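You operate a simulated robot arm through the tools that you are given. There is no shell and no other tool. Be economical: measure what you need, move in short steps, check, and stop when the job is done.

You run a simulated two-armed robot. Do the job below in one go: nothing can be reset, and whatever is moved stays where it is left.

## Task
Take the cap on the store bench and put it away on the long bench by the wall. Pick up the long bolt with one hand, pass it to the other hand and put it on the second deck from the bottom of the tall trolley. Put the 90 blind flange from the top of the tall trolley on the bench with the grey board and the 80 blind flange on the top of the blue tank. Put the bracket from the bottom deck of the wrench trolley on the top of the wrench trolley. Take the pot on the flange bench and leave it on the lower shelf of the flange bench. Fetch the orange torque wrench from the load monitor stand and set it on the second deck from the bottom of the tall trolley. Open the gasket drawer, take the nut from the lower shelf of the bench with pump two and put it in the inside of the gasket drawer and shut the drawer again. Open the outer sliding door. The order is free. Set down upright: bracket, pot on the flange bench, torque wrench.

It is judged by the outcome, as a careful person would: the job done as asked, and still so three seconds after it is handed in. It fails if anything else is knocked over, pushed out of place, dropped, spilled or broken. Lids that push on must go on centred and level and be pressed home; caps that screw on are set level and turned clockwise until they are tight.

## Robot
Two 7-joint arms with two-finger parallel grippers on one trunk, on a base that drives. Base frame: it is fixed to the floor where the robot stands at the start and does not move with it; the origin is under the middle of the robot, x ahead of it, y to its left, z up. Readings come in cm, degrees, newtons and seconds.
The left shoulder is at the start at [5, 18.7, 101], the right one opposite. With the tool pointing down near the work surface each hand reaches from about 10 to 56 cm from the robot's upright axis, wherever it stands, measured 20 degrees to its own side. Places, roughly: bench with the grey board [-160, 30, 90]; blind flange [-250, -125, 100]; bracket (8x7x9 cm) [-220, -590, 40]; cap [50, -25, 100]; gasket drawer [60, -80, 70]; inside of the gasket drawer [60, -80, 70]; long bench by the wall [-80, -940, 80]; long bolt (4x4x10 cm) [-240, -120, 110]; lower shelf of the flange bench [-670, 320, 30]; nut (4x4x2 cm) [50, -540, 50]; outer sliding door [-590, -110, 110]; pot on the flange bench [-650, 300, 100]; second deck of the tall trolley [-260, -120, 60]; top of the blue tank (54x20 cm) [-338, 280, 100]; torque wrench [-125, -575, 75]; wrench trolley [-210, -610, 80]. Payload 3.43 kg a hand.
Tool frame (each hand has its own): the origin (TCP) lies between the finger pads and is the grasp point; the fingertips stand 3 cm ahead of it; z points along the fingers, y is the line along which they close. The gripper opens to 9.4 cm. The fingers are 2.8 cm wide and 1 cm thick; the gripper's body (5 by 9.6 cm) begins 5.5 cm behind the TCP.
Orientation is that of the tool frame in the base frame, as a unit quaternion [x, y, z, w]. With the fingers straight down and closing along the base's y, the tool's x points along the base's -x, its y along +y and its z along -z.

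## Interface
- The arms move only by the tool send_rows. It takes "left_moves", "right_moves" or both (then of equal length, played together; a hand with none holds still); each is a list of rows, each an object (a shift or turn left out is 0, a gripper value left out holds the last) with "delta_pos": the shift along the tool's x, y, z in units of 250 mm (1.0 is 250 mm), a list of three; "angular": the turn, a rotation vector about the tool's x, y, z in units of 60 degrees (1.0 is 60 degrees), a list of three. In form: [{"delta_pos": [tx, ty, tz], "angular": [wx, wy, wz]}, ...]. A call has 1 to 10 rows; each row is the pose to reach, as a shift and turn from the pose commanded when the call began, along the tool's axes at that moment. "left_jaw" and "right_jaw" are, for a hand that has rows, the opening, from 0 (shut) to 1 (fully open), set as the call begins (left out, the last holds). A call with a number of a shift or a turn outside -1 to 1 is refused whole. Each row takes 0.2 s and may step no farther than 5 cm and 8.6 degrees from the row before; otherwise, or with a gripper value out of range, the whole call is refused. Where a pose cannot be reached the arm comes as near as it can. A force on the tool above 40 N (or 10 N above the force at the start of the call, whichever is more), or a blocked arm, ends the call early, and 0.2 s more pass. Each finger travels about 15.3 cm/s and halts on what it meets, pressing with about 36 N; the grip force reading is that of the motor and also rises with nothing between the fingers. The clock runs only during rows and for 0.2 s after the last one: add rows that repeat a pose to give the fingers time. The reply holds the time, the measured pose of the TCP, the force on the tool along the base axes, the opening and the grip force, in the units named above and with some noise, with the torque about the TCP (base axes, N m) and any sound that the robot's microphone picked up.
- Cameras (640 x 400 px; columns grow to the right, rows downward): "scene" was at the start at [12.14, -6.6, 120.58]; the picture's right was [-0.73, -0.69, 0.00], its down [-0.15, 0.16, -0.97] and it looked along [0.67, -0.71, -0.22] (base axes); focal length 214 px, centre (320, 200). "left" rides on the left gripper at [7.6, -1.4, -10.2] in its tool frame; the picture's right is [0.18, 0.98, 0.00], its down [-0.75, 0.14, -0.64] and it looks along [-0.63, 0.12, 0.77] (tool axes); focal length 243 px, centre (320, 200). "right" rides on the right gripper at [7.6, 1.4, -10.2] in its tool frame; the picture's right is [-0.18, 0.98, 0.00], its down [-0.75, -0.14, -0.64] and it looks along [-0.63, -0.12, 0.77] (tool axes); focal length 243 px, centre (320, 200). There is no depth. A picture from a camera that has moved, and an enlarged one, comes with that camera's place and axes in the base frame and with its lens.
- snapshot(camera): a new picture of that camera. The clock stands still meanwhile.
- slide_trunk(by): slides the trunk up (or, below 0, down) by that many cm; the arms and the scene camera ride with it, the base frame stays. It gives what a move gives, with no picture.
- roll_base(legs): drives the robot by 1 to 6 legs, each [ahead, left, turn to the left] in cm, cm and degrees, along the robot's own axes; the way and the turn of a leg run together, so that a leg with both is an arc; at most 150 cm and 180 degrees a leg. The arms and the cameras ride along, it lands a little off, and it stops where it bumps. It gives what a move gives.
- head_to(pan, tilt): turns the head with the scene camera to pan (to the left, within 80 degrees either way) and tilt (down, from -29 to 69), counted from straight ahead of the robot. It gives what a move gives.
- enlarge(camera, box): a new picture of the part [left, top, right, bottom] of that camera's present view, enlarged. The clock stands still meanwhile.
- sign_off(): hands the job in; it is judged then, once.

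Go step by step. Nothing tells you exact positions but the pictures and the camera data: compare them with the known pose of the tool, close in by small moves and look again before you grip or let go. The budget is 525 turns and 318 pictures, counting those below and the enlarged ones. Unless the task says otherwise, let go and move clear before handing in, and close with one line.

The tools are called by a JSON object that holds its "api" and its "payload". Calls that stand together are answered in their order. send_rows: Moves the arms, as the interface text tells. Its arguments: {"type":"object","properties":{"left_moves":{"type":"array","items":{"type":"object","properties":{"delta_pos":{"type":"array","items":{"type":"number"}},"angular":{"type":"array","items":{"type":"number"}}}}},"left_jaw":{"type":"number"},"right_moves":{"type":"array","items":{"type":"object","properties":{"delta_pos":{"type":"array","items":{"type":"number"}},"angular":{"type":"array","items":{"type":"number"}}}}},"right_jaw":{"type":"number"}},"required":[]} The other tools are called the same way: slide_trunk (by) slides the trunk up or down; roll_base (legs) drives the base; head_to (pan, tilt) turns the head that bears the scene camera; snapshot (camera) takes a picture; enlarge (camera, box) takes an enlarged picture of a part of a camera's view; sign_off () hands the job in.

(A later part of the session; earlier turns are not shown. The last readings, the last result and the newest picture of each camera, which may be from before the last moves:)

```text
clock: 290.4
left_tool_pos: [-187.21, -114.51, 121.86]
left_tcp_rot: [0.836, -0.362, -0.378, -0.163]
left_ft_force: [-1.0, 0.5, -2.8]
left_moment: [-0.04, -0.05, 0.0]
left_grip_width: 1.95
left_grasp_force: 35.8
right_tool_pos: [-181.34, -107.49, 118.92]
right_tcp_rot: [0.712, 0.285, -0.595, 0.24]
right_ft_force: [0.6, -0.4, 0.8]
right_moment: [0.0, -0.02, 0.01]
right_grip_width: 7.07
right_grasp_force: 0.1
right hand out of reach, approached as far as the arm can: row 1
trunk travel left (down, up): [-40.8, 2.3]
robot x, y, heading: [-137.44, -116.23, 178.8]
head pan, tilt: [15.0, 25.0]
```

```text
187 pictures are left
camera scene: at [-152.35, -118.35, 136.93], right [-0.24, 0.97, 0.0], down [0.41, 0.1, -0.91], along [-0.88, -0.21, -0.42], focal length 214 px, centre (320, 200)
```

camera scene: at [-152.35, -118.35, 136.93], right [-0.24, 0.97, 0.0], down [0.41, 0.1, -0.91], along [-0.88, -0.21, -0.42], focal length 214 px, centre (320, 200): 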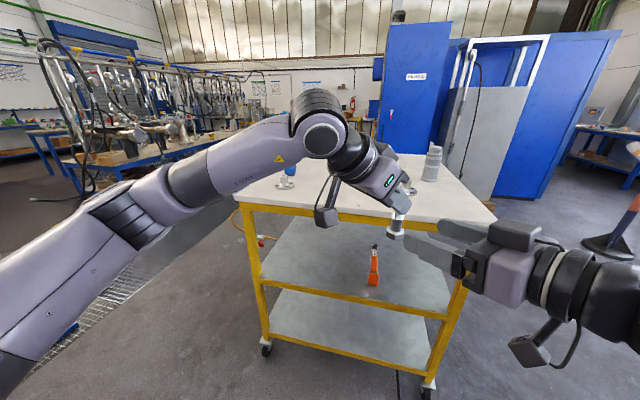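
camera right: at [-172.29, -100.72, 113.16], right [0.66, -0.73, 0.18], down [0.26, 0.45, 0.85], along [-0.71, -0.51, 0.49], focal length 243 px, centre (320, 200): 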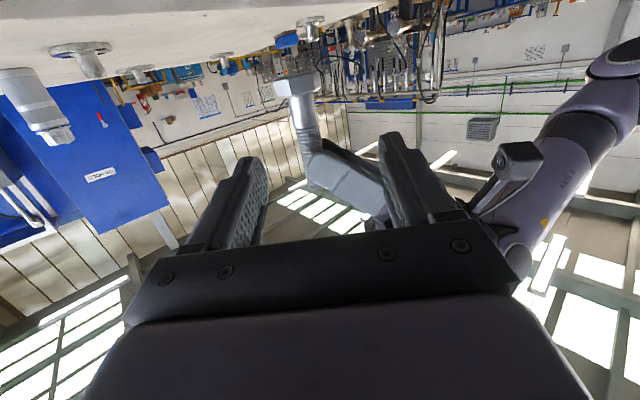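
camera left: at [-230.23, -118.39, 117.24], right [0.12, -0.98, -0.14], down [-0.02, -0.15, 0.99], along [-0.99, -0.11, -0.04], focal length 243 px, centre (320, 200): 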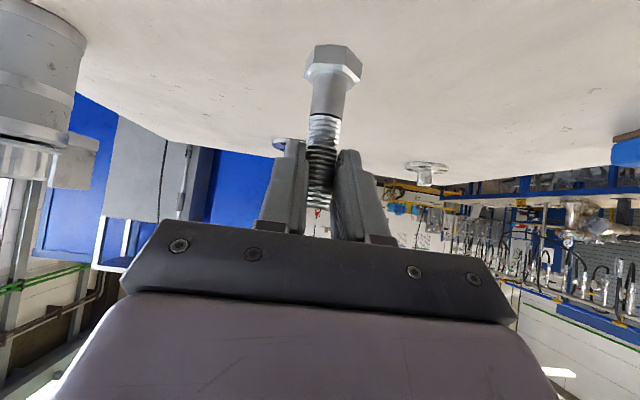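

{"api": "send_rows", "payload": {"right_moves": [{"delta_pos": [0.0, -0.052, 0.0]}, {"delta_pos": [0.004, -0.052, 0.13]}, {"delta_pos": [0.004, -0.052, 0.24]}]}}

{"api": "snapshot", "payload": {"camera": "right"}}

{"api": "enlarge", "payload": {"camera": "scene", "box": [310, 150, 530, 290]}}

```text
clock: 291.2
left_tool_pos: [-187.02, -114.44, 121.84]
left_tcp_rot: [0.836, -0.362, -0.379, -0.164]
left_ft_force: [-0.2, 0.3, -2.5]
left_moment: [-0.04, 0.0, 0.01]
left_grip_width: 1.9
left_grasp_force: 35.9
right_tool_pos: [-186.1, -110.51, 119.58]
right_tcp_rot: [0.713, 0.285, -0.594, 0.239]
right_ft_force: [1.1, 0.0, 0.3]
right_moment: [-0.05, 0.03, 0.02]
right_grip_width: 7.05
right_grasp_force: 0.0
right hand out of reach, approached as far as the arm can: row 2, 3
trunk travel left (down, up): [-40.8, 2.3]
robot x, y, heading: [-137.52, -116.32, 178.8]
head pan, tilt: [15.0, 25.0]
```

```text
186 pictures are left
camera right: at [-177.06, -103.6, 113.9], right [0.66, -0.73, 0.18], down [0.26, 0.45, 0.86], along [-0.71, -0.51, 0.48], focal length 243 px, centre (320, 200)
```

right: 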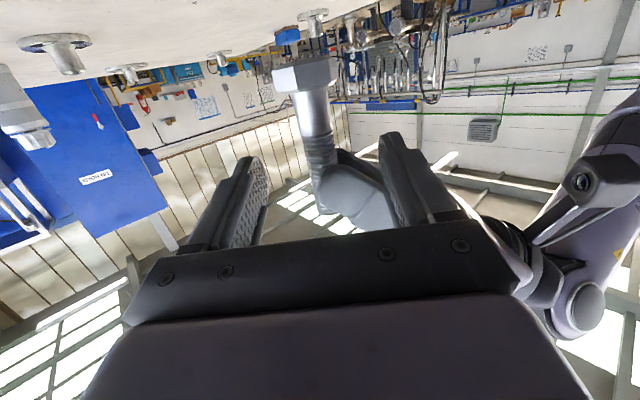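

```text
2.86 times, centred on (420, 220) of scene
camera zoom: at [-152.32, -118.36, 136.94], right [-0.24, 0.97, 0.0], down [0.41, 0.1, -0.91], along [-0.88, -0.21, -0.42], focal length 613 px, centre (34, 143)
```

zoom: 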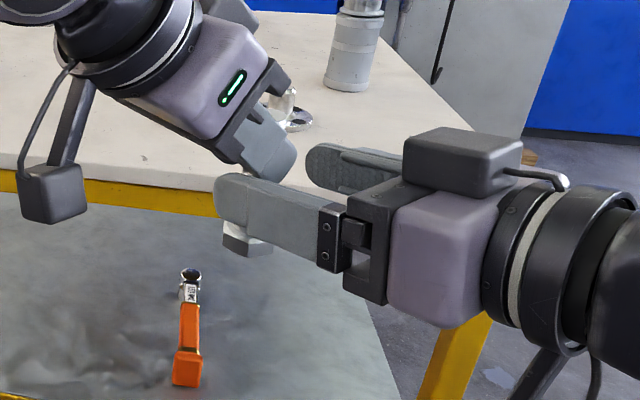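

The right hand is about 2 cm high, so I'll raise the left hand 2.5 cm instead, then check.

{"api": "send_rows", "payload": {"left_moves": [{"delta_pos": [-0.04, 0, -0.035]}, {"delta_pos": [-0.075, 0, -0.066]}]}}

{"api": "snapshot", "payload": {"camera": "right"}}

{"api": "snapshot", "payload": {"camera": "left"}}

```text
clock: 291.8
left_tool_pos: [-187.09, -114.61, 124.58]
left_tcp_rot: [0.836, -0.362, -0.378, -0.164]
left_ft_force: [0.2, -0.5, -3.0]
left_moment: [-0.06, -0.04, 0.01]
left_grip_width: 1.94
left_grasp_force: 35.9
right_tool_pos: [-186.11, -110.53, 119.49]
right_tcp_rot: [0.713, 0.285, -0.594, 0.239]
right_ft_force: [0.1, 0.5, -0.4]
right_moment: [0.02, 0.03, 0.0]
right_grip_width: 7.06
right_grasp_force: 0.1
trunk travel left (down, up): [-40.8, 2.3]
robot x, y, heading: [-137.33, -116.43, 178.9]
head pan, tilt: [15.0, 25.0]
```

```text
184 pictures are left
camera right: at [-177.01, -103.55, 113.89], right [0.66, -0.73, 0.18], down [0.26, 0.45, 0.86], along [-0.71, -0.51, 0.48], focal length 243 px, centre (320, 200)
```

right: 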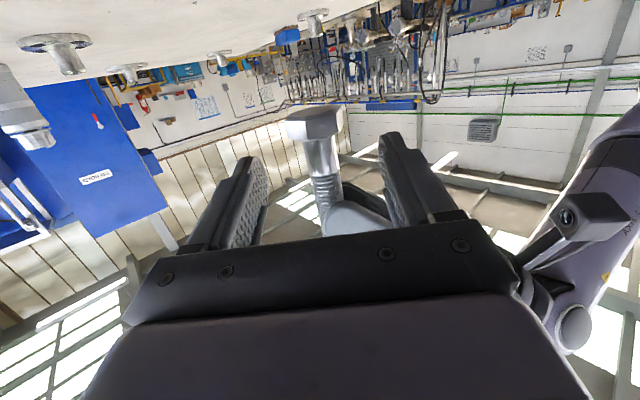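

```text
183 pictures are left
camera left: at [-177.55, -122.85, 125.46], right [-0.64, -0.76, -0.14], down [-0.11, -0.09, 0.99], along [-0.76, 0.64, -0.03], focal length 243 px, centre (320, 200)
```

left: 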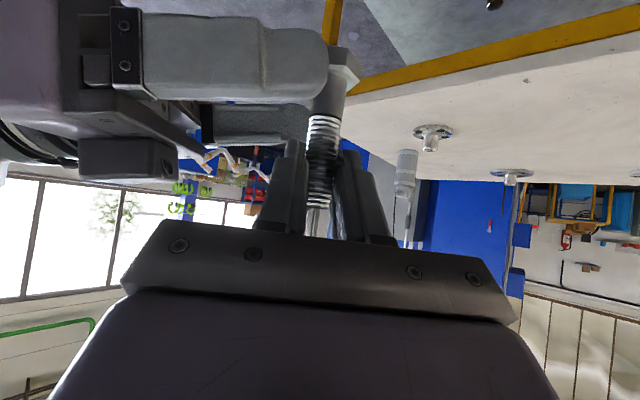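

{"api": "send_rows", "payload": {"right_moves": [{"delta_pos": [0.0, 0, 0.03]}, {"delta_pos": [0.0, 0, 0.06]}]}}

{"api": "snapshot", "payload": {"camera": "left"}}

```text
clock: 292.4
left_tool_pos: [-187.18, -114.51, 124.43]
left_tcp_rot: [0.836, -0.362, -0.379, -0.164]
left_ft_force: [-0.4, -0.1, -2.9]
left_moment: [-0.04, -0.07, 0.03]
left_grip_width: 1.93
left_grasp_force: 36.2
right_tool_pos: [-187.27, -111.35, 119.85]
right_tcp_rot: [0.712, 0.285, -0.595, 0.24]
right_ft_force: [-0.5, -0.6, 0.4]
right_moment: [0.03, 0.01, 0.0]
right_grip_width: 7.06
right_grasp_force: 0.0
right hand out of reach, approached as far as the arm can: row 2
trunk travel left (down, up): [-40.8, 2.3]
robot x, y, heading: [-137.54, -116.47, 179.0]
head pan, tilt: [15.0, 25.0]
```

```text
182 pictures are left
camera left: at [-177.56, -122.87, 125.43], right [-0.64, -0.76, -0.14], down [-0.11, -0.09, 0.99], along [-0.76, 0.64, -0.03], focal length 243 px, centre (320, 200)
```

left: 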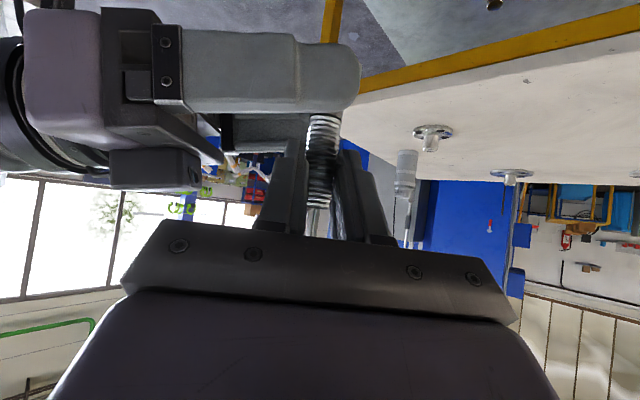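

The right fingers straddle the lower shank. Closing the right hand, then releasing the left.

{"api": "send_rows", "payload": {"right_moves": [{"delta_pos": [0, 0, 0]}, {"delta_pos": [0, 0, 0]}, {"delta_pos": [0, 0, 0]}], "right_jaw": 0}}

{"api": "snapshot", "payload": {"camera": "left"}}

{"api": "snapshot", "payload": {"camera": "right"}}

```text
clock: 293.2
left_tool_pos: [-187.16, -114.56, 124.51]
left_tcp_rot: [0.836, -0.362, -0.379, -0.164]
left_ft_force: [-3.5, 4.3, -2.4]
left_moment: [-0.36, -0.32, 0.06]
left_grip_width: 1.95
left_grasp_force: 36.1
right_tool_pos: [-187.16, -111.37, 119.9]
right_tcp_rot: [0.711, 0.287, -0.595, 0.24]
right_ft_force: [3.4, -5.6, -0.2]
right_moment: [0.57, 0.44, 0.1]
right_grip_width: 1.97
right_grasp_force: 36.1
trunk travel left (down, up): [-40.8, 2.3]
robot x, y, heading: [-137.05, -116.46, 178.5]
head pan, tilt: [15.0, 25.0]
```

```text
181 pictures are left
camera left: at [-177.56, -122.86, 125.42], right [-0.64, -0.76, -0.14], down [-0.11, -0.09, 0.99], along [-0.76, 0.64, -0.03], focal length 243 px, centre (320, 200)
```

left: 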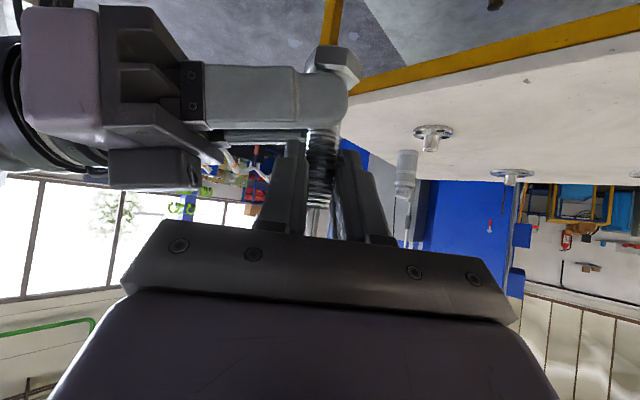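

```text
180 pictures are left
camera right: at [-178.08, -104.6, 114.14], right [0.66, -0.73, 0.18], down [0.26, 0.45, 0.86], along [-0.71, -0.52, 0.48], focal length 243 px, centre (320, 200)
```

right: 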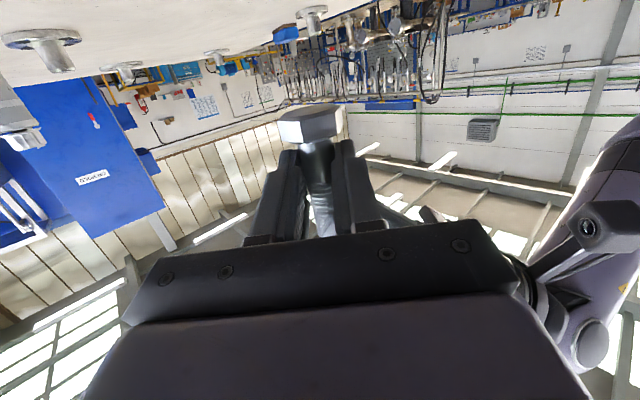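

Right hand holds the shank (1.97 cm, 36 N). Opening the left and retreating it along its own axis.

{"api": "send_rows", "payload": {"left_moves": [{"delta_pos": [0, 0, 0]}, {"delta_pos": [0, 0, 0]}, {"delta_pos": [0, 0, -0.1]}, {"delta_pos": [0, 0, -0.25]}, {"delta_pos": [0, 0.1, -0.4]}, {"delta_pos": [0, 0.2, -0.5]}], "left_jaw": 0.5}}

{"api": "snapshot", "payload": {"camera": "scene"}}

```text
clock: 294.6
left_tool_pos: [-184.5, -125.17, 132.83]
left_tcp_rot: [0.836, -0.362, -0.378, -0.164]
left_ft_force: [-0.7, -0.8, 0.2]
left_moment: [0.03, 0.01, 0.03]
left_grip_width: 4.67
left_grasp_force: 0.1
right_tool_pos: [-187.21, -111.51, 119.9]
right_tcp_rot: [0.712, 0.285, -0.595, 0.239]
right_ft_force: [0.4, 0.5, 0.8]
right_moment: [0.03, -0.04, -0.02]
right_grip_width: 1.93
right_grasp_force: 35.9
trunk travel left (down, up): [-40.8, 2.3]
robot x, y, heading: [-137.4, -116.34, 178.7]
head pan, tilt: [15.0, 25.0]
```

```text
179 pictures are left
camera scene: at [-152.29, -118.37, 136.94], right [-0.24, 0.97, 0.0], down [0.41, 0.1, -0.91], along [-0.88, -0.21, -0.42], focal length 214 px, centre (320, 200)
```

scene: 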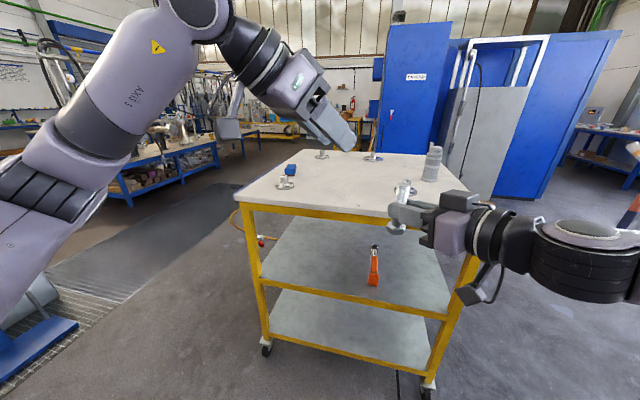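

Handover complete; the right hand alone holds the bolt. I'll straighten the right hand to point at the trolley, tuck the left, and lower.

{"api": "send_rows", "payload": {"right_moves": [{"delta_pos": [0.05, 0, 0], "angular": [0.12, 0, 0.021]}, {"delta_pos": [0.1, 0, 0], "angular": [0.241, 0, 0.043]}, {"delta_pos": [0.15, 0, 0], "angular": [0.361, 0, 0.064]}, {"delta_pos": [0.2, 0, 0], "angular": [0.481, 0, 0.085]}, {"delta_pos": [0.25, 0, 0], "angular": [0.602, 0, 0.107]}, {"delta_pos": [0.3, 0, 0], "angular": [0.722, 0, 0.128]}]}}

{"api": "snapshot", "payload": {"camera": "right"}}

```text
clock: 296.0
left_tool_pos: [-184.54, -125.2, 132.85]
left_tcp_rot: [0.836, -0.361, -0.379, -0.163]
left_ft_force: [0.3, -0.7, 0.4]
left_moment: [0.0, -0.01, -0.02]
left_grip_width: 4.7
left_grasp_force: 0.0
right_tool_pos: [-185.91, -102.83, 115.43]
right_tcp_rot: [0.766, -0.002, -0.643, 0.001]
right_ft_force: [-0.7, -0.5, -0.5]
right_moment: [0.0, -0.03, 0.0]
right_grip_width: 1.9
right_grasp_force: 36.0
right hand out of reach, approached as far as the arm can: row 1, 2, 3, 4, 5, 6
trunk travel left (down, up): [-40.8, 2.3]
robot x, y, heading: [-137.61, -116.52, 178.8]
head pan, tilt: [15.0, 25.0]
```

```text
178 pictures are left
camera right: at [-174.5, -104.31, 109.68], right [-0.04, -0.98, 0.18], down [0.5, 0.14, 0.85], along [-0.86, 0.12, 0.49], focal length 243 px, centre (320, 200)
```

right: 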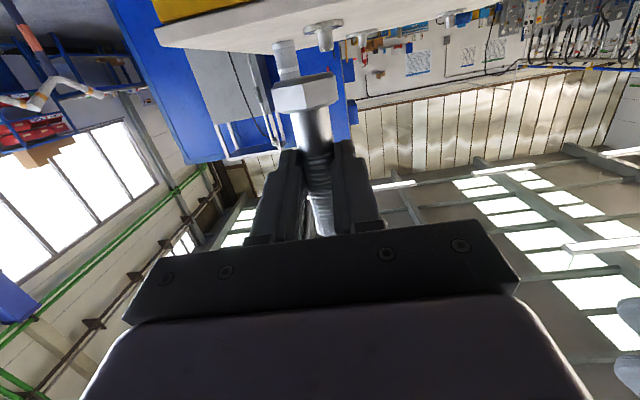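

{"api": "send_rows", "payload": {"left_moves": [{"delta_pos": [0.108, -0.03, -0.122]}, {"delta_pos": [0.217, -0.057, -0.245]}, {"delta_pos": [0.325, -0.085, -0.368]}, {"delta_pos": [0.433, -0.113, -0.49]}, {"delta_pos": [0.542, -0.14, -0.613]}, {"delta_pos": [0.65, -0.17, -0.736]}]}}

{"api": "snapshot", "payload": {"camera": "scene"}}

```text
clock: 297.4
left_tool_pos: [-164.32, -139.89, 133.11]
left_tcp_rot: [0.835, -0.362, -0.379, -0.165]
left_ft_force: [-0.2, 0.5, -0.2]
left_moment: [0.01, -0.03, 0.0]
left_grip_width: 4.72
left_grasp_force: 0.0
right_tool_pos: [-185.76, -102.92, 115.42]
right_tcp_rot: [0.766, -0.002, -0.642, 0.001]
right_ft_force: [0.1, -0.4, -0.5]
right_moment: [0.0, -0.04, -0.01]
right_grip_width: 1.9
right_grasp_force: 36.1
trunk travel left (down, up): [-40.8, 2.3]
robot x, y, heading: [-137.24, -116.39, 178.5]
head pan, tilt: [15.0, 25.0]
```

```text
177 pictures are left
camera scene: at [-152.24, -118.37, 136.95], right [-0.24, 0.97, 0.0], down [0.41, 0.1, -0.91], along [-0.88, -0.21, -0.42], focal length 214 px, centre (320, 200)
```

scene: 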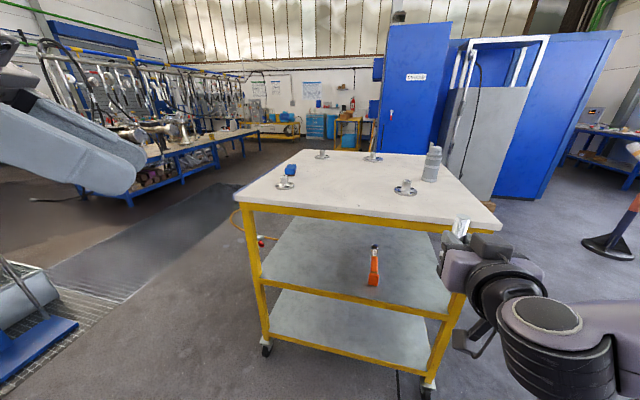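

{"api": "slide_trunk", "payload": {"by": -38}}

{"api": "send_rows", "payload": {"right_moves": [{"delta_pos": [0.14, 0, 0.025]}, {"delta_pos": [0.28, 0, 0.05]}]}}

{"api": "roll_base", "payload": {"legs": [[15, 27, 1.4]]}}

{"api": "head_to", "payload": {"pan": 0, "tilt": 20}}

{"api": "snapshot", "payload": {"camera": "scene"}}

```text
clock: 301.1
left_tool_pos: [-164.46, -139.78, 95.11]
left_tcp_rot: [0.836, -0.362, -0.379, -0.164]
left_ft_force: [-0.1, 0.0, -0.5]
left_moment: [-0.03, 0.02, -0.04]
left_grip_width: 4.69
left_grasp_force: 0.1
right_tool_pos: [-185.84, -102.92, 77.44]
right_tcp_rot: [0.767, -0.002, -0.642, 0.001]
right_ft_force: [1.0, -0.2, 0.8]
right_moment: [0.02, -0.03, -0.01]
right_grip_width: 1.9
right_grasp_force: 36.5
trunk travel left (down, up): [-2.8, 40.3]
robot x, y, heading: [-137.3, -116.47, 178.6]
head pan, tilt: [15.0, 25.0]
```

```text
clock: 301.7
left_tool_pos: [-164.4, -139.81, 95.02]
left_tcp_rot: [0.836, -0.362, -0.378, -0.164]
left_ft_force: [-0.4, -0.4, 0.1]
left_moment: [0.0, -0.01, -0.04]
left_grip_width: 4.71
left_grasp_force: 0.0
right_tool_pos: [-185.83, -102.54, 76.55]
right_tcp_rot: [0.767, -0.002, -0.641, 0.001]
right_ft_force: [0.3, 0.3, 0.0]
right_moment: [0.01, -0.06, 0.0]
right_grip_width: 1.93
right_grasp_force: 36.3
right hand out of reach, approached as far as the arm can: row 1, 2
trunk travel left (down, up): [-2.8, 40.3]
robot x, y, heading: [-137.35, -116.58, 178.7]
head pan, tilt: [15.0, 25.0]
```

```text
clock: 303.8
left_tool_pos: [-178.79, -167.49, 95.11]
left_tcp_rot: [0.84, -0.353, -0.381, -0.16]
left_ft_force: [0.3, -0.4, -0.4]
left_moment: [0.02, 0.02, -0.02]
left_grip_width: 4.7
left_grasp_force: 0.1
right_tool_pos: [-201.04, -130.72, 76.49]
right_tcp_rot: [0.767, 0.007, -0.641, 0.009]
right_ft_force: [0.3, 0.1, -0.5]
right_moment: [0.02, -0.03, 0.01]
right_grip_width: 1.92
right_grasp_force: 36.0
trunk travel left (down, up): [-2.8, 40.3]
robot x, y, heading: [-152.24, -143.43, -180.0]
head pan, tilt: [15.0, 25.0]
```

```text
clock: 304.5
left_tool_pos: [-178.82, -167.51, 95.14]
left_tcp_rot: [0.84, -0.353, -0.38, -0.159]
left_ft_force: [0.4, 0.6, 0.3]
left_moment: [-0.03, 0.0, -0.02]
left_grip_width: 4.72
left_grasp_force: 0.1
right_tool_pos: [-200.87, -130.69, 76.45]
right_tcp_rot: [0.767, 0.007, -0.642, 0.008]
right_ft_force: [-0.1, 0.1, 0.3]
right_moment: [0.01, -0.04, 0.0]
right_grip_width: 1.92
right_grasp_force: 35.8
trunk travel left (down, up): [-2.8, 40.3]
robot x, y, heading: [-152.16, -143.61, -179.9]
head pan, tilt: [0.0, 20.0]
```

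```text
176 pictures are left
camera scene: at [-167.51, -143.34, 99.75], right [0.0, 1.0, 0.0], down [0.34, 0.0, -0.94], along [-0.94, 0.0, -0.34], focal length 214 px, centre (320, 200)
```

scene: 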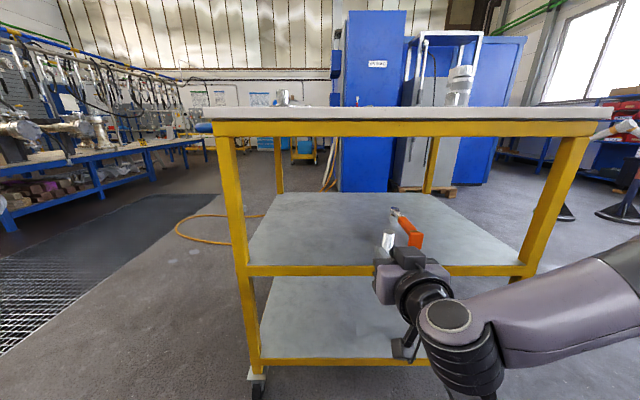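

The level hand can't go low enough here. I'll turn the hand to point nearly down, which brings the bolt close to horizontal, so it can be laid gently on the deck.

{"api": "send_rows", "payload": {"right_moves": [{"angular": [0, 0.125, 0]}, {"angular": [0, 0.25, 0]}, {"angular": [0, 0.375, 0]}, {"angular": [0, 0.5, 0]}, {"angular": [0, 0.625, 0]}]}}

{"api": "send_rows", "payload": {"right_moves": [{"angular": [0, 0.125, 0]}, {"angular": [0, 0.25, 0]}, {"angular": [0, 0.375, 0]}, {"angular": [0, 0.5, 0]}, {"angular": [0, 0.64, 0]}]}}

{"api": "snapshot", "payload": {"camera": "right"}}

{"api": "snapshot", "payload": {"camera": "scene"}}

```text
clock: 305.7
left_tool_pos: [-178.74, -167.48, 95.14]
left_tcp_rot: [0.84, -0.353, -0.38, -0.16]
left_ft_force: [-0.2, 0.7, -0.4]
left_moment: [-0.01, -0.01, 0.01]
left_grip_width: 4.7
left_grasp_force: 0.0
right_tool_pos: [-200.84, -130.78, 76.27]
right_tcp_rot: [0.933, 0.011, -0.36, 0.006]
right_ft_force: [0.5, 0.5, 0.6]
right_moment: [0.0, -0.02, -0.04]
right_grip_width: 1.94
right_grasp_force: 36.2
trunk travel left (down, up): [-2.8, 40.3]
robot x, y, heading: [-152.19, -143.6, -179.7]
head pan, tilt: [0.0, 20.0]
```

```text
clock: 306.9
left_tool_pos: [-178.84, -167.53, 95.17]
left_tcp_rot: [0.84, -0.354, -0.38, -0.16]
left_ft_force: [0.6, 0.1, -0.1]
left_moment: [0.0, -0.01, 0.03]
left_grip_width: 4.68
left_grasp_force: 0.1
right_tool_pos: [-198.72, -127.4, 75.87]
right_tcp_rot: [0.999, 0.011, -0.033, 0.003]
right_ft_force: [-0.3, -0.7, 0.0]
right_moment: [-0.02, 0.03, 0.0]
right_grip_width: 1.93
right_grasp_force: 35.8
right hand out of reach, approached as far as the arm can: row 3, 4, 5
trunk travel left (down, up): [-2.8, 40.3]
robot x, y, heading: [-152.13, -143.62, -180.2]
head pan, tilt: [0.0, 20.0]
```

```text
175 pictures are left
camera right: at [-190.58, -128.57, 85.62], right [-0.16, -0.99, 0.02], down [-0.71, 0.13, 0.69], along [-0.68, 0.1, -0.72], focal length 243 px, centre (320, 200)
```

right: 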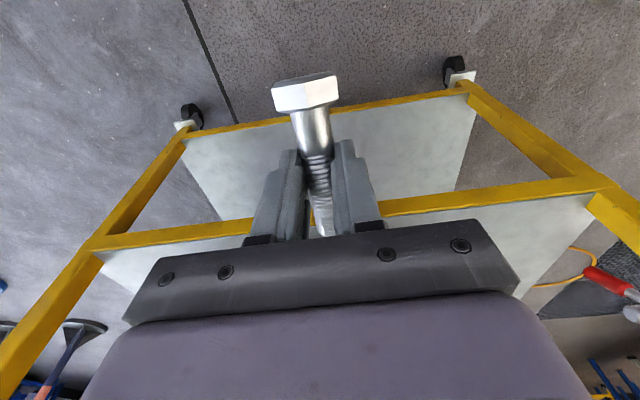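

```text
174 pictures are left
camera scene: at [-167.5, -143.33, 99.75], right [0.0, 1.0, 0.0], down [0.34, 0.0, -0.94], along [-0.94, 0.0, -0.34], focal length 214 px, centre (320, 200)
```

scene: 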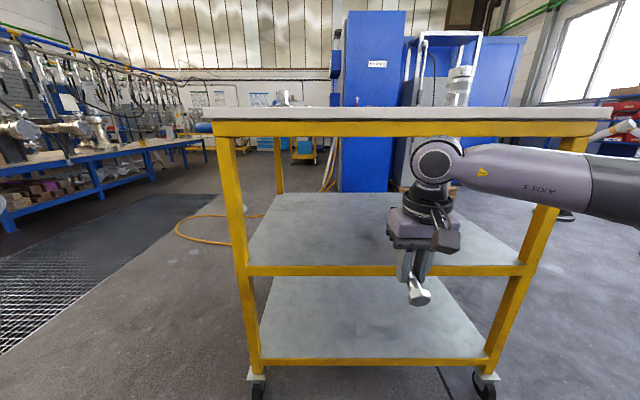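

{"api": "send_rows", "payload": {"right_moves": [{"delta_pos": [0, 0, 0.1]}, {"delta_pos": [0, 0, 0.2]}, {"delta_pos": [0, 0, 0.29]}]}}

{"api": "slide_trunk", "payload": {"by": -1.2}}

```text
clock: 307.7
left_tool_pos: [-178.69, -167.42, 95.12]
left_tcp_rot: [0.84, -0.352, -0.381, -0.16]
left_ft_force: [-0.2, -0.3, 0.5]
left_moment: [-0.03, -0.01, -0.03]
left_grip_width: 4.71
left_grasp_force: 0.1
right_tool_pos: [-199.09, -127.17, 68.79]
right_tcp_rot: [0.999, 0.012, -0.034, 0.003]
right_ft_force: [-0.1, 0.2, 0.5]
right_moment: [0.02, 0.03, -0.01]
right_grip_width: 1.92
right_grasp_force: 36.3
right hand out of reach, approached as far as the arm can: row 3
trunk travel left (down, up): [-2.8, 40.3]
robot x, y, heading: [-152.38, -143.62, -179.9]
head pan, tilt: [0.0, 20.0]
```

```text
clock: 308.3
left_tool_pos: [-178.69, -167.44, 94.02]
left_tcp_rot: [0.839, -0.354, -0.38, -0.16]
left_ft_force: [-0.5, 0.6, 0.5]
left_moment: [-0.03, 0.01, 0.01]
left_grip_width: 4.71
left_grasp_force: 0.1
right_tool_pos: [-199.03, -127.3, 67.56]
right_tcp_rot: [0.999, 0.011, -0.035, 0.003]
right_ft_force: [-0.2, 0.3, 0.3]
right_moment: [0.02, 0.06, 0.02]
right_grip_width: 1.92
right_grasp_force: 36.0
trunk travel left (down, up): [-1.6, 41.5]
robot x, y, heading: [-152.39, -143.34, -180.0]
head pan, tilt: [0.0, 20.0]
```

{"api": "roll_base", "payload": {"legs": [[31, 0, 0]]}}

{"api": "snapshot", "payload": {"camera": "scene"}}

{"api": "snapshot", "payload": {"camera": "right"}}

```text
clock: 310.4
left_tool_pos: [-209.64, -167.23, 93.96]
left_tcp_rot: [0.838, -0.355, -0.381, -0.161]
left_ft_force: [-0.7, -0.3, -0.1]
left_moment: [0.02, 0.0, 0.07]
left_grip_width: 4.72
left_grasp_force: 0.0
right_tool_pos: [-229.67, -126.79, 67.48]
right_tcp_rot: [0.999, 0.009, -0.034, 0.003]
right_ft_force: [-0.4, 0.6, -0.3]
right_moment: [-0.03, 0.01, 0.01]
right_grip_width: 1.92
right_grasp_force: 35.9
trunk travel left (down, up): [-1.6, 41.5]
robot x, y, heading: [-182.65, -143.05, 179.6]
head pan, tilt: [0.0, 20.0]
```

```text
173 pictures are left
camera scene: at [-198.2, -143.15, 98.55], right [0.01, 1.0, 0.0], down [0.34, 0.0, -0.94], along [-0.94, 0.01, -0.34], focal length 214 px, centre (320, 200)
```

scene: 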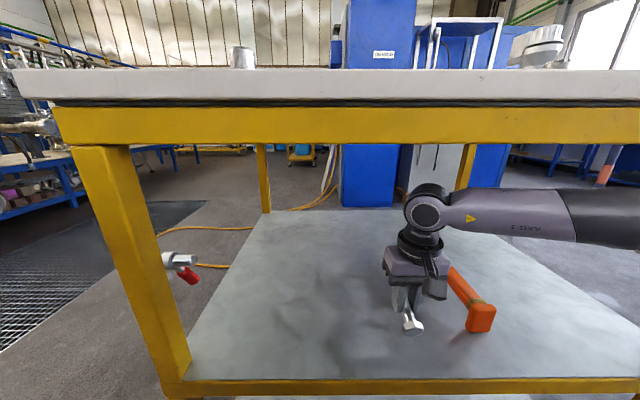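

```text
172 pictures are left
camera right: at [-221.44, -128.1, 77.16], right [-0.17, -0.99, 0.02], down [-0.71, 0.13, 0.69], along [-0.68, 0.1, -0.72], focal length 243 px, centre (320, 200)
```

right: 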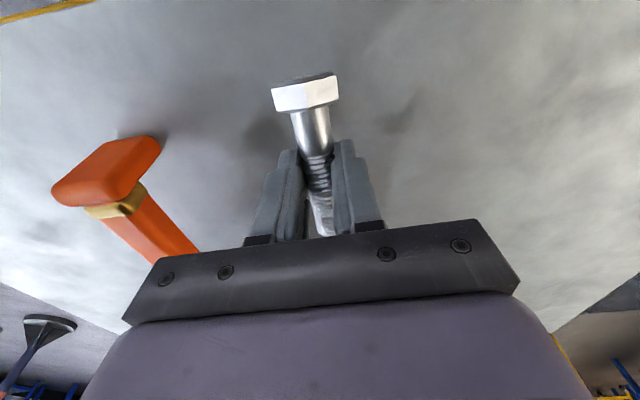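

{"api": "slide_trunk", "payload": {"by": -1.4}}

{"api": "send_rows", "payload": {"right_moves": [{"delta_pos": [0, 0, 0.015]}, {"delta_pos": [0, 0, 0.03]}, {"delta_pos": [0, 0, 0.045]}, {"delta_pos": [0, 0, 0.06]}]}}

{"api": "enlarge", "payload": {"camera": "scene", "box": [340, 220, 500, 360]}}

```text
clock: 311.0
left_tool_pos: [-209.52, -167.23, 92.56]
left_tcp_rot: [0.839, -0.355, -0.38, -0.161]
left_ft_force: [-0.1, 0.6, 0.5]
left_moment: [-0.01, -0.01, -0.01]
left_grip_width: 4.69
left_grasp_force: 0.1
right_tool_pos: [-229.68, -126.86, 66.02]
right_tcp_rot: [0.999, 0.008, -0.035, 0.004]
right_ft_force: [-0.1, -0.5, 0.8]
right_moment: [-0.02, 0.05, 0.01]
right_grip_width: 1.92
right_grasp_force: 35.9
trunk travel left (down, up): [-0.2, 42.9]
robot x, y, heading: [-183.27, -143.35, 179.7]
head pan, tilt: [0.0, 20.0]
```

```text
clock: 312.0
left_tool_pos: [-209.52, -167.27, 92.65]
left_tcp_rot: [0.838, -0.356, -0.38, -0.161]
left_ft_force: [0.6, 0.4, 0.4]
left_moment: [0.04, -0.01, 0.0]
left_grip_width: 4.72
left_grasp_force: 0.0
right_tool_pos: [-229.6, -126.75, 65.0]
right_tcp_rot: [0.999, 0.008, -0.037, 0.004]
right_ft_force: [5.7, -1.3, 16.6]
right_moment: [0.01, -1.04, -0.03]
right_grip_width: 1.95
right_grasp_force: 35.8
trunk travel left (down, up): [-0.2, 42.9]
robot x, y, heading: [-182.85, -143.39, 179.8]
head pan, tilt: [0.0, 20.0]
```

```text
2.86 times, centred on (420, 290) of scene
camera zoom: at [-198.07, -143.19, 97.22], right [0.01, 1.0, 0.0], down [0.34, 0.0, -0.94], along [-0.94, 0.01, -0.34], focal length 613 px, centre (34, -57)
```

zoom: 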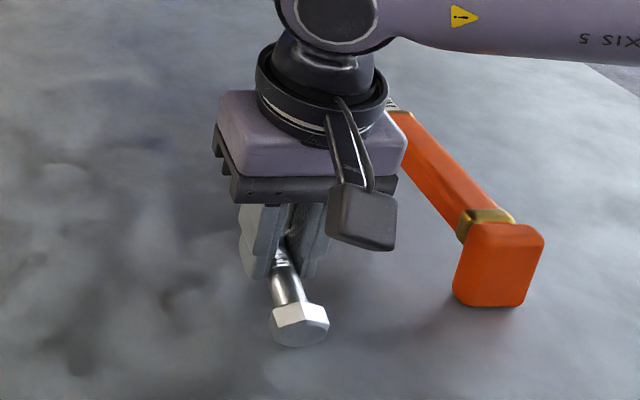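

The head touches. I'll level the bolt a bit more by tilting back 9°, lower to contact, and release.

{"api": "send_rows", "payload": {"right_moves": [{"delta_pos": [0, 0, -0.01], "angular": [0, 0.08, 0]}, {"delta_pos": [0, 0, -0.01], "angular": [0, 0.16, 0]}]}}

{"api": "send_rows", "payload": {"right_moves": [{"delta_pos": [0, 0, 0.01]}, {"delta_pos": [0, 0, 0.02]}, {"delta_pos": [0, 0, 0.03]}]}}

{"api": "enlarge", "payload": {"camera": "scene", "box": [340, 220, 500, 360]}}

```text
clock: 312.6
left_tool_pos: [-209.52, -167.26, 92.6]
left_tcp_rot: [0.838, -0.356, -0.38, -0.162]
left_ft_force: [-0.1, -0.2, 0.1]
left_moment: [0.03, 0.01, -0.04]
left_grip_width: 4.7
left_grasp_force: 0.0
right_tool_pos: [-228.38, -125.18, 65.21]
right_tcp_rot: [0.999, 0.009, 0.05, 0.002]
right_ft_force: [0.0, 0.3, -0.5]
right_moment: [0.0, 0.05, 0.0]
right_grip_width: 1.94
right_grasp_force: 36.3
right hand out of reach, approached as far as the arm can: row 1, 2
trunk travel left (down, up): [-0.2, 42.9]
robot x, y, heading: [-182.94, -143.22, 179.8]
head pan, tilt: [0.0, 20.0]
```

```text
clock: 313.4
left_tool_pos: [-209.69, -167.3, 92.6]
left_tcp_rot: [0.838, -0.355, -0.381, -0.161]
left_ft_force: [-0.2, 0.3, -0.2]
left_moment: [0.02, -0.01, 0.01]
left_grip_width: 4.71
left_grasp_force: 0.0
right_tool_pos: [-228.42, -125.07, 64.52]
right_tcp_rot: [0.999, 0.009, 0.048, 0.002]
right_ft_force: [-0.9, 0.2, -0.6]
right_moment: [-0.01, 0.02, -0.01]
right_grip_width: 1.93
right_grasp_force: 36.5
trunk travel left (down, up): [-0.2, 42.9]
robot x, y, heading: [-182.86, -143.49, 179.9]
head pan, tilt: [0.0, 20.0]
```

```text
2.86 times, centred on (420, 290) of scene
camera zoom: at [-198.2, -143.15, 97.15], right [0.01, 1.0, 0.0], down [0.34, 0.0, -0.94], along [-0.94, 0.01, -0.34], focal length 613 px, centre (34, -57)
```

zoom: 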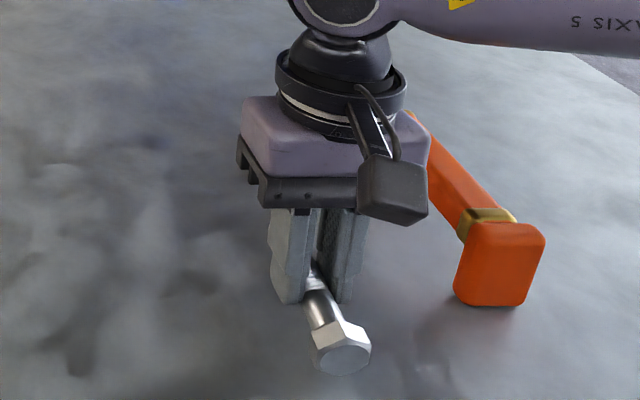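

{"api": "send_rows", "payload": {"right_moves": [{"delta_pos": [0, 0, 0.015]}, {"delta_pos": [0, 0, 0.03]}, {"delta_pos": [0, 0, 0.045]}, {"delta_pos": [0, 0, 0.06]}, {"delta_pos": [0, 0, 0.08]}]}}

```text
clock: 314.6
left_tool_pos: [-209.4, -167.3, 92.64]
left_tcp_rot: [0.838, -0.357, -0.38, -0.161]
left_ft_force: [-0.3, -0.7, -0.2]
left_moment: [-0.02, 0.03, 0.0]
left_grip_width: 4.69
left_grasp_force: 0.1
right_tool_pos: [-227.89, -125.17, 63.06]
right_tcp_rot: [0.999, 0.008, 0.043, 0.005]
right_ft_force: [-6.0, 2.1, 36.8]
right_moment: [0.3, -0.53, 0.01]
right_grip_width: 1.93
right_grasp_force: 36.0
right hand out of reach, approached as far as the arm can: row 2, 3, 4, 5
trunk travel left (down, up): [-0.2, 42.9]
robot x, y, heading: [-183.01, -143.18, 179.7]
head pan, tilt: [0.0, 20.0]
```

{"api": "send_rows", "payload": {"right_moves": [{"delta_pos": [0, 0, -0.012]}, {"delta_pos": [0, 0, -0.012]}]}}

{"api": "send_rows", "payload": {"right_moves": [{"delta_pos": [0, 0, 0]}, {"delta_pos": [0, 0, 0]}, {"delta_pos": [0, 0, -0.05]}, {"delta_pos": [0, 0, -0.12]}, {"delta_pos": [0, 0, -0.2]}], "right_jaw": 0.45}}

{"api": "enlarge", "payload": {"camera": "scene", "box": [340, 220, 500, 360]}}

```text
clock: 315.2
left_tool_pos: [-209.47, -167.15, 92.48]
left_tcp_rot: [0.838, -0.355, -0.381, -0.161]
left_ft_force: [-0.3, 0.0, -0.8]
left_moment: [0.01, 0.03, 0.03]
left_grip_width: 4.69
left_grasp_force: 0.0
right_tool_pos: [-227.83, -125.18, 63.14]
right_tcp_rot: [0.999, 0.009, 0.045, 0.003]
right_ft_force: [-9.9, -6.3, 21.9]
right_moment: [0.07, 0.58, 0.09]
right_grip_width: 1.94
right_grasp_force: 35.8
trunk travel left (down, up): [-0.2, 42.9]
robot x, y, heading: [-183.23, -143.46, 179.7]
head pan, tilt: [0.0, 20.0]
```

```text
clock: 316.4
left_tool_pos: [-209.57, -167.19, 92.52]
left_tcp_rot: [0.839, -0.356, -0.38, -0.161]
left_ft_force: [-0.4, 0.8, -1.0]
left_moment: [-0.03, -0.01, -0.01]
left_grip_width: 4.7
left_grasp_force: 0.0
right_tool_pos: [-228.34, -124.96, 67.72]
right_tcp_rot: [0.999, 0.008, 0.05, 0.002]
right_ft_force: [-1.0, 1.0, 0.5]
right_moment: [-0.01, 0.0, -0.02]
right_grip_width: 4.23
right_grasp_force: 0.0
trunk travel left (down, up): [-0.2, 42.9]
robot x, y, heading: [-183.15, -143.44, 179.5]
head pan, tilt: [0.0, 20.0]
```

```text
2.86 times, centred on (420, 290) of scene
camera zoom: at [-198.19, -143.15, 97.15], right [0.01, 1.0, 0.0], down [0.34, 0.0, -0.94], along [-0.94, 0.01, -0.34], focal length 613 px, centre (34, -57)
```

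zoom: 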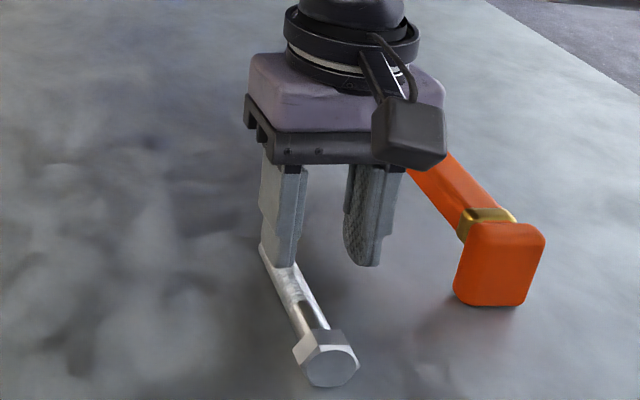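

{"api": "send_rows", "payload": {"right_moves": [{"delta_pos": [0, 0, -0.08]}, {"delta_pos": [0, 0, -0.14]}]}}

{"api": "roll_base", "payload": {"legs": [[-35, 0, 0]]}}

{"api": "enlarge", "payload": {"camera": "scene", "box": [200, 90, 520, 290]}}

```text
clock: 317.0
left_tool_pos: [-209.49, -167.11, 92.54]
left_tcp_rot: [0.838, -0.355, -0.381, -0.161]
left_ft_force: [0.1, 0.4, -0.5]
left_moment: [-0.01, 0.01, -0.01]
left_grip_width: 4.71
left_grasp_force: 0.0
right_tool_pos: [-228.56, -124.85, 71.2]
right_tcp_rot: [0.999, 0.007, 0.048, 0.001]
right_ft_force: [0.1, -0.4, -0.7]
right_moment: [-0.01, 0.03, -0.03]
right_grip_width: 4.24
right_grasp_force: 0.0
trunk travel left (down, up): [-0.2, 42.9]
robot x, y, heading: [-182.88, -143.47, 179.8]
head pan, tilt: [0.0, 20.0]
```

```text
clock: 319.3
left_tool_pos: [-174.68, -167.38, 92.48]
left_tcp_rot: [0.837, -0.358, -0.38, -0.163]
left_ft_force: [-0.4, 0.0, 0.6]
left_moment: [0.02, 0.01, 0.03]
left_grip_width: 4.73
left_grasp_force: 0.2
right_tool_pos: [-193.5, -124.91, 71.25]
right_tcp_rot: [0.999, 0.006, 0.049, 0.002]
right_ft_force: [0.8, -0.7, 0.6]
right_moment: [-0.01, -0.03, 0.0]
right_grip_width: 4.21
right_grasp_force: 0.1
trunk travel left (down, up): [-0.2, 42.9]
robot x, y, heading: [-147.96, -144.14, 179.3]
head pan, tilt: [0.0, 20.0]
```

```text
2.00 times, centred on (360, 190) of scene
camera zoom: at [-163.21, -143.37, 97.15], right [0.01, 1.0, 0.0], down [0.34, 0.0, -0.94], along [-0.94, 0.01, -0.34], focal length 429 px, centre (240, 220)
```

zoom: 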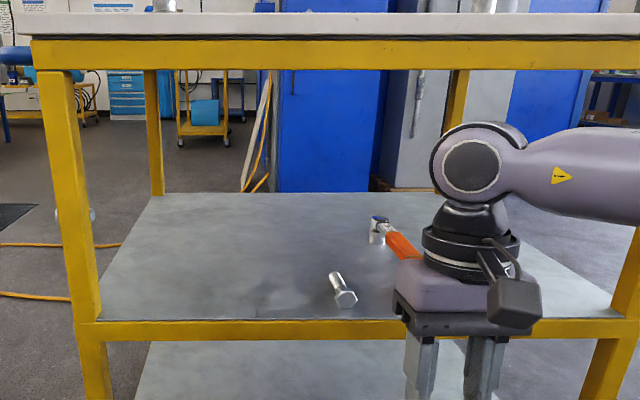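

Bolt and wrench are both on the second deck. Next the flanges: right hand for the 80 (near-left), then left hand for the 90 (near-right), leading with the shoulder each time. First I raise the trunk and tilt the right hand.

{"api": "slide_trunk", "payload": {"by": 36}}

{"api": "send_rows", "payload": {"right_moves": [{"delta_pos": [0, 0, -0.1], "angular": [0, -0.13, 0]}, {"delta_pos": [0, 0, -0.2], "angular": [0, -0.26, 0]}, {"delta_pos": [0, 0, -0.3], "angular": [0, -0.39, 0]}, {"delta_pos": [0, 0, -0.3], "angular": [0, -0.52, 0]}, {"delta_pos": [0, 0, -0.3], "angular": [0, -0.64, 0]}, {"delta_pos": [0, 0, -0.3], "angular": [0, -0.76, 0]}], "right_jaw": 0.85}}

{"api": "roll_base", "payload": {"legs": [[0, 0, 45]]}}

```text
clock: 322.8
left_tool_pos: [-174.77, -167.33, 128.68]
left_tcp_rot: [0.838, -0.357, -0.38, -0.162]
left_ft_force: [0.7, -0.5, -0.5]
left_moment: [0.0, 0.01, 0.04]
left_grip_width: 4.71
left_grasp_force: 0.0
right_tool_pos: [-193.63, -124.77, 107.28]
right_tcp_rot: [0.999, 0.006, 0.049, 0.002]
right_ft_force: [-0.1, -0.3, -0.5]
right_moment: [-0.02, -0.03, 0.01]
right_grip_width: 4.25
right_grasp_force: 0.1
trunk travel left (down, up): [-36.2, 6.9]
robot x, y, heading: [-148.08, -143.72, 179.5]
head pan, tilt: [0.0, 20.0]
```

```text
clock: 324.2
left_tool_pos: [-174.58, -167.47, 128.55]
left_tcp_rot: [0.838, -0.357, -0.38, -0.161]
left_ft_force: [0.6, 0.5, -0.6]
left_moment: [0.0, -0.01, -0.02]
left_grip_width: 4.71
left_grasp_force: 0.1
right_tool_pos: [-194.12, -124.82, 114.82]
right_tcp_rot: [0.939, 0.005, -0.343, 0.004]
right_ft_force: [-0.5, 0.2, -0.1]
right_moment: [0.01, 0.02, 0.01]
right_grip_width: 7.99
right_grasp_force: 0.0
trunk travel left (down, up): [-36.2, 6.9]
robot x, y, heading: [-148.31, -143.54, 179.2]
head pan, tilt: [0.0, 20.0]
```

```text
clock: 326.7
left_tool_pos: [-149.96, -179.44, 128.56]
left_tcp_rot: [0.911, -0.009, -0.413, -0.004]
left_ft_force: [0.2, 0.3, -0.3]
left_moment: [0.01, 0.02, 0.01]
left_grip_width: 4.69
left_grasp_force: 0.0
right_tool_pos: [-193.93, -163.19, 114.54]
right_tcp_rot: [0.866, 0.366, -0.314, 0.135]
right_ft_force: [0.0, 0.7, -0.3]
right_moment: [0.02, -0.05, 0.02]
right_grip_width: 7.98
right_grasp_force: 0.0
trunk travel left (down, up): [-36.2, 6.9]
robot x, y, heading: [-148.18, -143.88, -135.2]
head pan, tilt: [0.0, 20.0]
```

{"api": "send_rows", "payload": {"right_moves": [{"delta_pos": [0, -0.137, 0], "angular": [0.069, 0, 0.082]}, {"delta_pos": [0, -0.274, 0], "angular": [0.138, 0, 0.164]}, {"delta_pos": [0, -0.411, 0], "angular": [0.207, 0, 0.246]}, {"delta_pos": [0, -0.549, 0], "angular": [0.276, 0, 0.328]}, {"delta_pos": [0, -0.686, 0], "angular": [0.345, 0, 0.41]}, {"delta_pos": [0, -0.823, 0], "angular": [0.414, 0, 0.492]}, {"delta_pos": [0, -0.96, 0], "angular": [0.483, 0, 0.574]}]}}

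{"api": "head_to", "payload": {"pan": -45, "tilt": 25}}

{"api": "snapshot", "payload": {"camera": "scene"}}

{"api": "snapshot", "payload": {"camera": "right"}}

```text
clock: 328.3
left_tool_pos: [-150.04, -179.34, 128.63]
left_tcp_rot: [0.911, -0.009, -0.413, -0.004]
left_ft_force: [0.1, -0.4, 0.2]
left_moment: [0.01, 0.02, -0.02]
left_grip_width: 4.7
left_grasp_force: 0.1
right_tool_pos: [-211.4, -146.09, 114.61]
right_tcp_rot: [0.94, 0.006, -0.34, 0.003]
right_ft_force: [-0.9, 0.5, 0.6]
right_moment: [0.04, 0.03, 0.0]
right_grip_width: 8.0
right_grasp_force: 0.0
trunk travel left (down, up): [-36.2, 6.9]
robot x, y, heading: [-147.94, -143.87, -135.3]
head pan, tilt: [0.0, 20.0]
```

```text
clock: 329.4
left_tool_pos: [-150.02, -179.34, 128.49]
left_tcp_rot: [0.911, -0.009, -0.412, -0.004]
left_ft_force: [-0.5, 0.3, -0.5]
left_moment: [-0.03, 0.02, 0.03]
left_grip_width: 4.69
left_grasp_force: 0.1
right_tool_pos: [-211.29, -146.3, 114.53]
right_tcp_rot: [0.94, 0.007, -0.341, 0.004]
right_ft_force: [-0.9, -0.2, 1.0]
right_moment: [0.01, 0.0, 0.01]
right_grip_width: 8.01
right_grasp_force: 0.1
trunk travel left (down, up): [-36.2, 6.9]
robot x, y, heading: [-147.96, -143.64, -135.5]
head pan, tilt: [-45.0, 25.0]
```

```text
167 pictures are left
camera scene: at [-161.43, -147.57, 132.35], right [0.01, 1.0, 0.0], down [0.42, 0.0, -0.91], along [-0.91, 0.01, -0.42], focal length 214 px, centre (320, 200)
```

scene: 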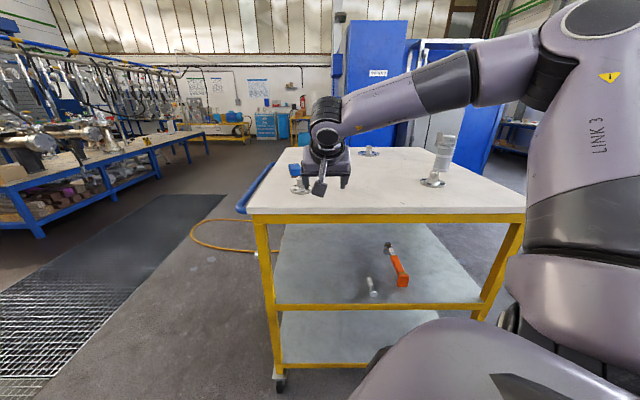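

```text
166 pictures are left
camera right: at [-199.06, -147.47, 117.47], right [-0.13, -0.98, 0.12], down [-0.17, 0.14, 0.98], along [-0.98, 0.1, -0.19], focal length 243 px, centre (320, 200)
```

right: 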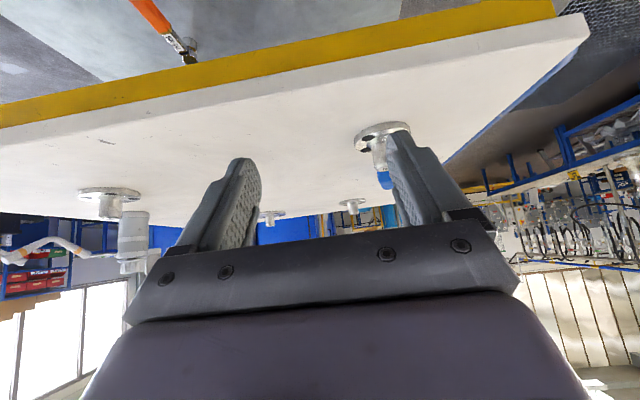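

The 80 flange measures at about [-236, -154.7] on a top at z ≈ 102. Driving the hand over it.

{"api": "roll_base", "payload": {"legs": [[20, -10, 0]]}}

{"api": "snapshot", "payload": {"camera": "right"}}

{"api": "enlarge", "payload": {"camera": "scene", "box": [160, 120, 480, 320]}}

```text
clock: 331.1
left_tool_pos: [-171.32, -186.62, 128.61]
left_tcp_rot: [0.911, -0.007, -0.413, -0.003]
left_ft_force: [-0.3, 0.7, -0.4]
left_moment: [0.02, 0.01, 0.0]
left_grip_width: 4.71
left_grasp_force: 0.1
right_tool_pos: [-232.83, -153.57, 114.62]
right_tcp_rot: [0.94, 0.007, -0.34, 0.004]
right_ft_force: [-0.7, 0.1, -0.4]
right_moment: [0.03, 0.03, 0.02]
right_grip_width: 8.0
right_grasp_force: 0.0
trunk travel left (down, up): [-36.2, 6.9]
robot x, y, heading: [-169.23, -150.76, -135.4]
head pan, tilt: [-45.0, 25.0]
```

```text
165 pictures are left
camera right: at [-220.47, -154.82, 117.45], right [-0.13, -0.98, 0.12], down [-0.17, 0.14, 0.98], along [-0.98, 0.1, -0.19], focal length 243 px, centre (320, 200)
```

right: 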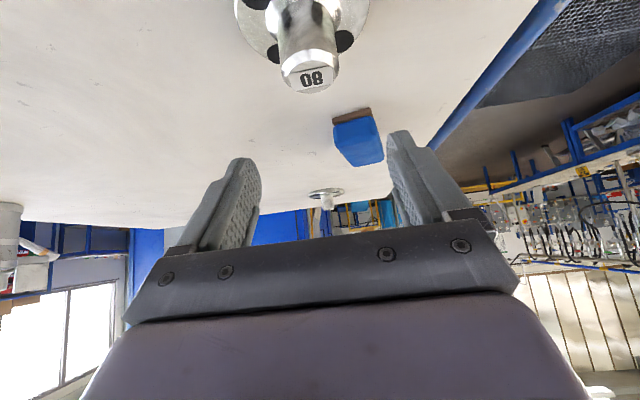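

```text
2.00 times, centred on (320, 220) of scene
camera zoom: at [-182.84, -154.86, 132.34], right [0.01, 1.0, 0.0], down [0.42, 0.0, -0.91], along [-0.91, 0.01, -0.42], focal length 429 px, centre (320, 160)
```

zoom: 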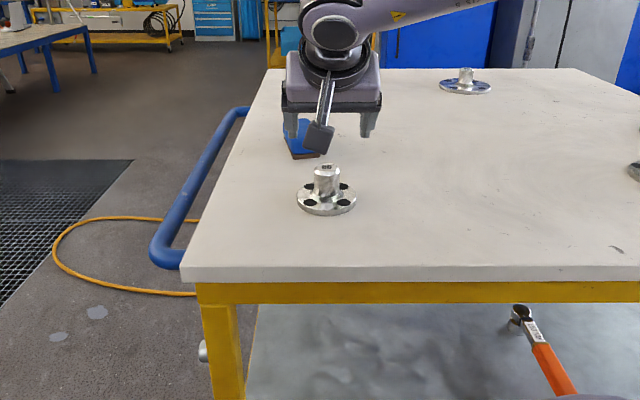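

Knob top at about [-233.2, -154, 107.7], right under the hand. Lowering straight down around the knob.

{"api": "send_rows", "payload": {"right_moves": [{"delta_pos": [0.07, 0.02, 0.083]}, {"delta_pos": [0.14, 0.02, 0.166]}, {"delta_pos": [0.17, 0.02, 0.205]}]}}

{"api": "snapshot", "payload": {"camera": "right"}}

{"api": "enlarge", "payload": {"camera": "scene", "box": [240, 120, 400, 260]}}

```text
clock: 331.9
left_tool_pos: [-171.26, -186.71, 128.59]
left_tcp_rot: [0.911, -0.008, -0.413, -0.004]
left_ft_force: [0.1, 0.3, -0.1]
left_moment: [0.02, -0.02, -0.03]
left_grip_width: 4.7
left_grasp_force: 0.1
right_tool_pos: [-232.84, -154.24, 107.73]
right_tcp_rot: [0.941, 0.009, -0.34, 0.004]
right_ft_force: [0.5, 0.6, 0.4]
right_moment: [-0.01, 0.01, 0.0]
right_grip_width: 8.0
right_grasp_force: 0.0
trunk travel left (down, up): [-36.2, 6.9]
robot x, y, heading: [-168.78, -150.89, -135.5]
head pan, tilt: [-45.0, 25.0]
```

```text
163 pictures are left
camera right: at [-220.48, -155.35, 110.68], right [-0.13, -0.98, 0.12], down [-0.17, 0.14, 0.98], along [-0.98, 0.1, -0.18], focal length 243 px, centre (320, 200)
```

right: 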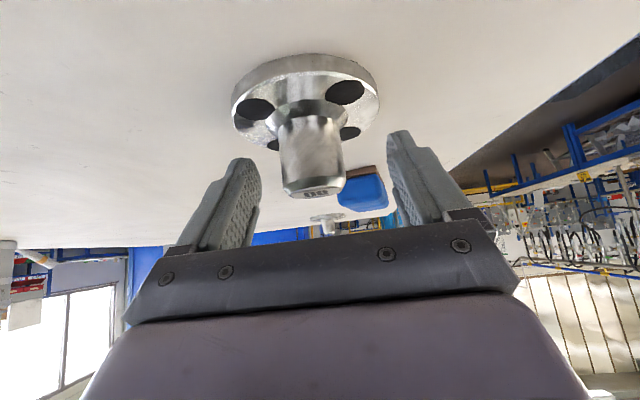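

```text
2.86 times, centred on (320, 190) of scene
camera zoom: at [-182.78, -154.84, 132.35], right [0.01, 1.0, 0.0], down [0.42, 0.0, -0.91], along [-0.91, 0.0, -0.42], focal length 613 px, centre (320, 229)
```

zoom: 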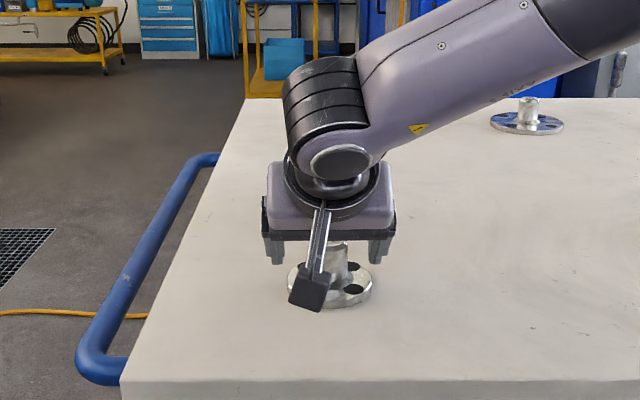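

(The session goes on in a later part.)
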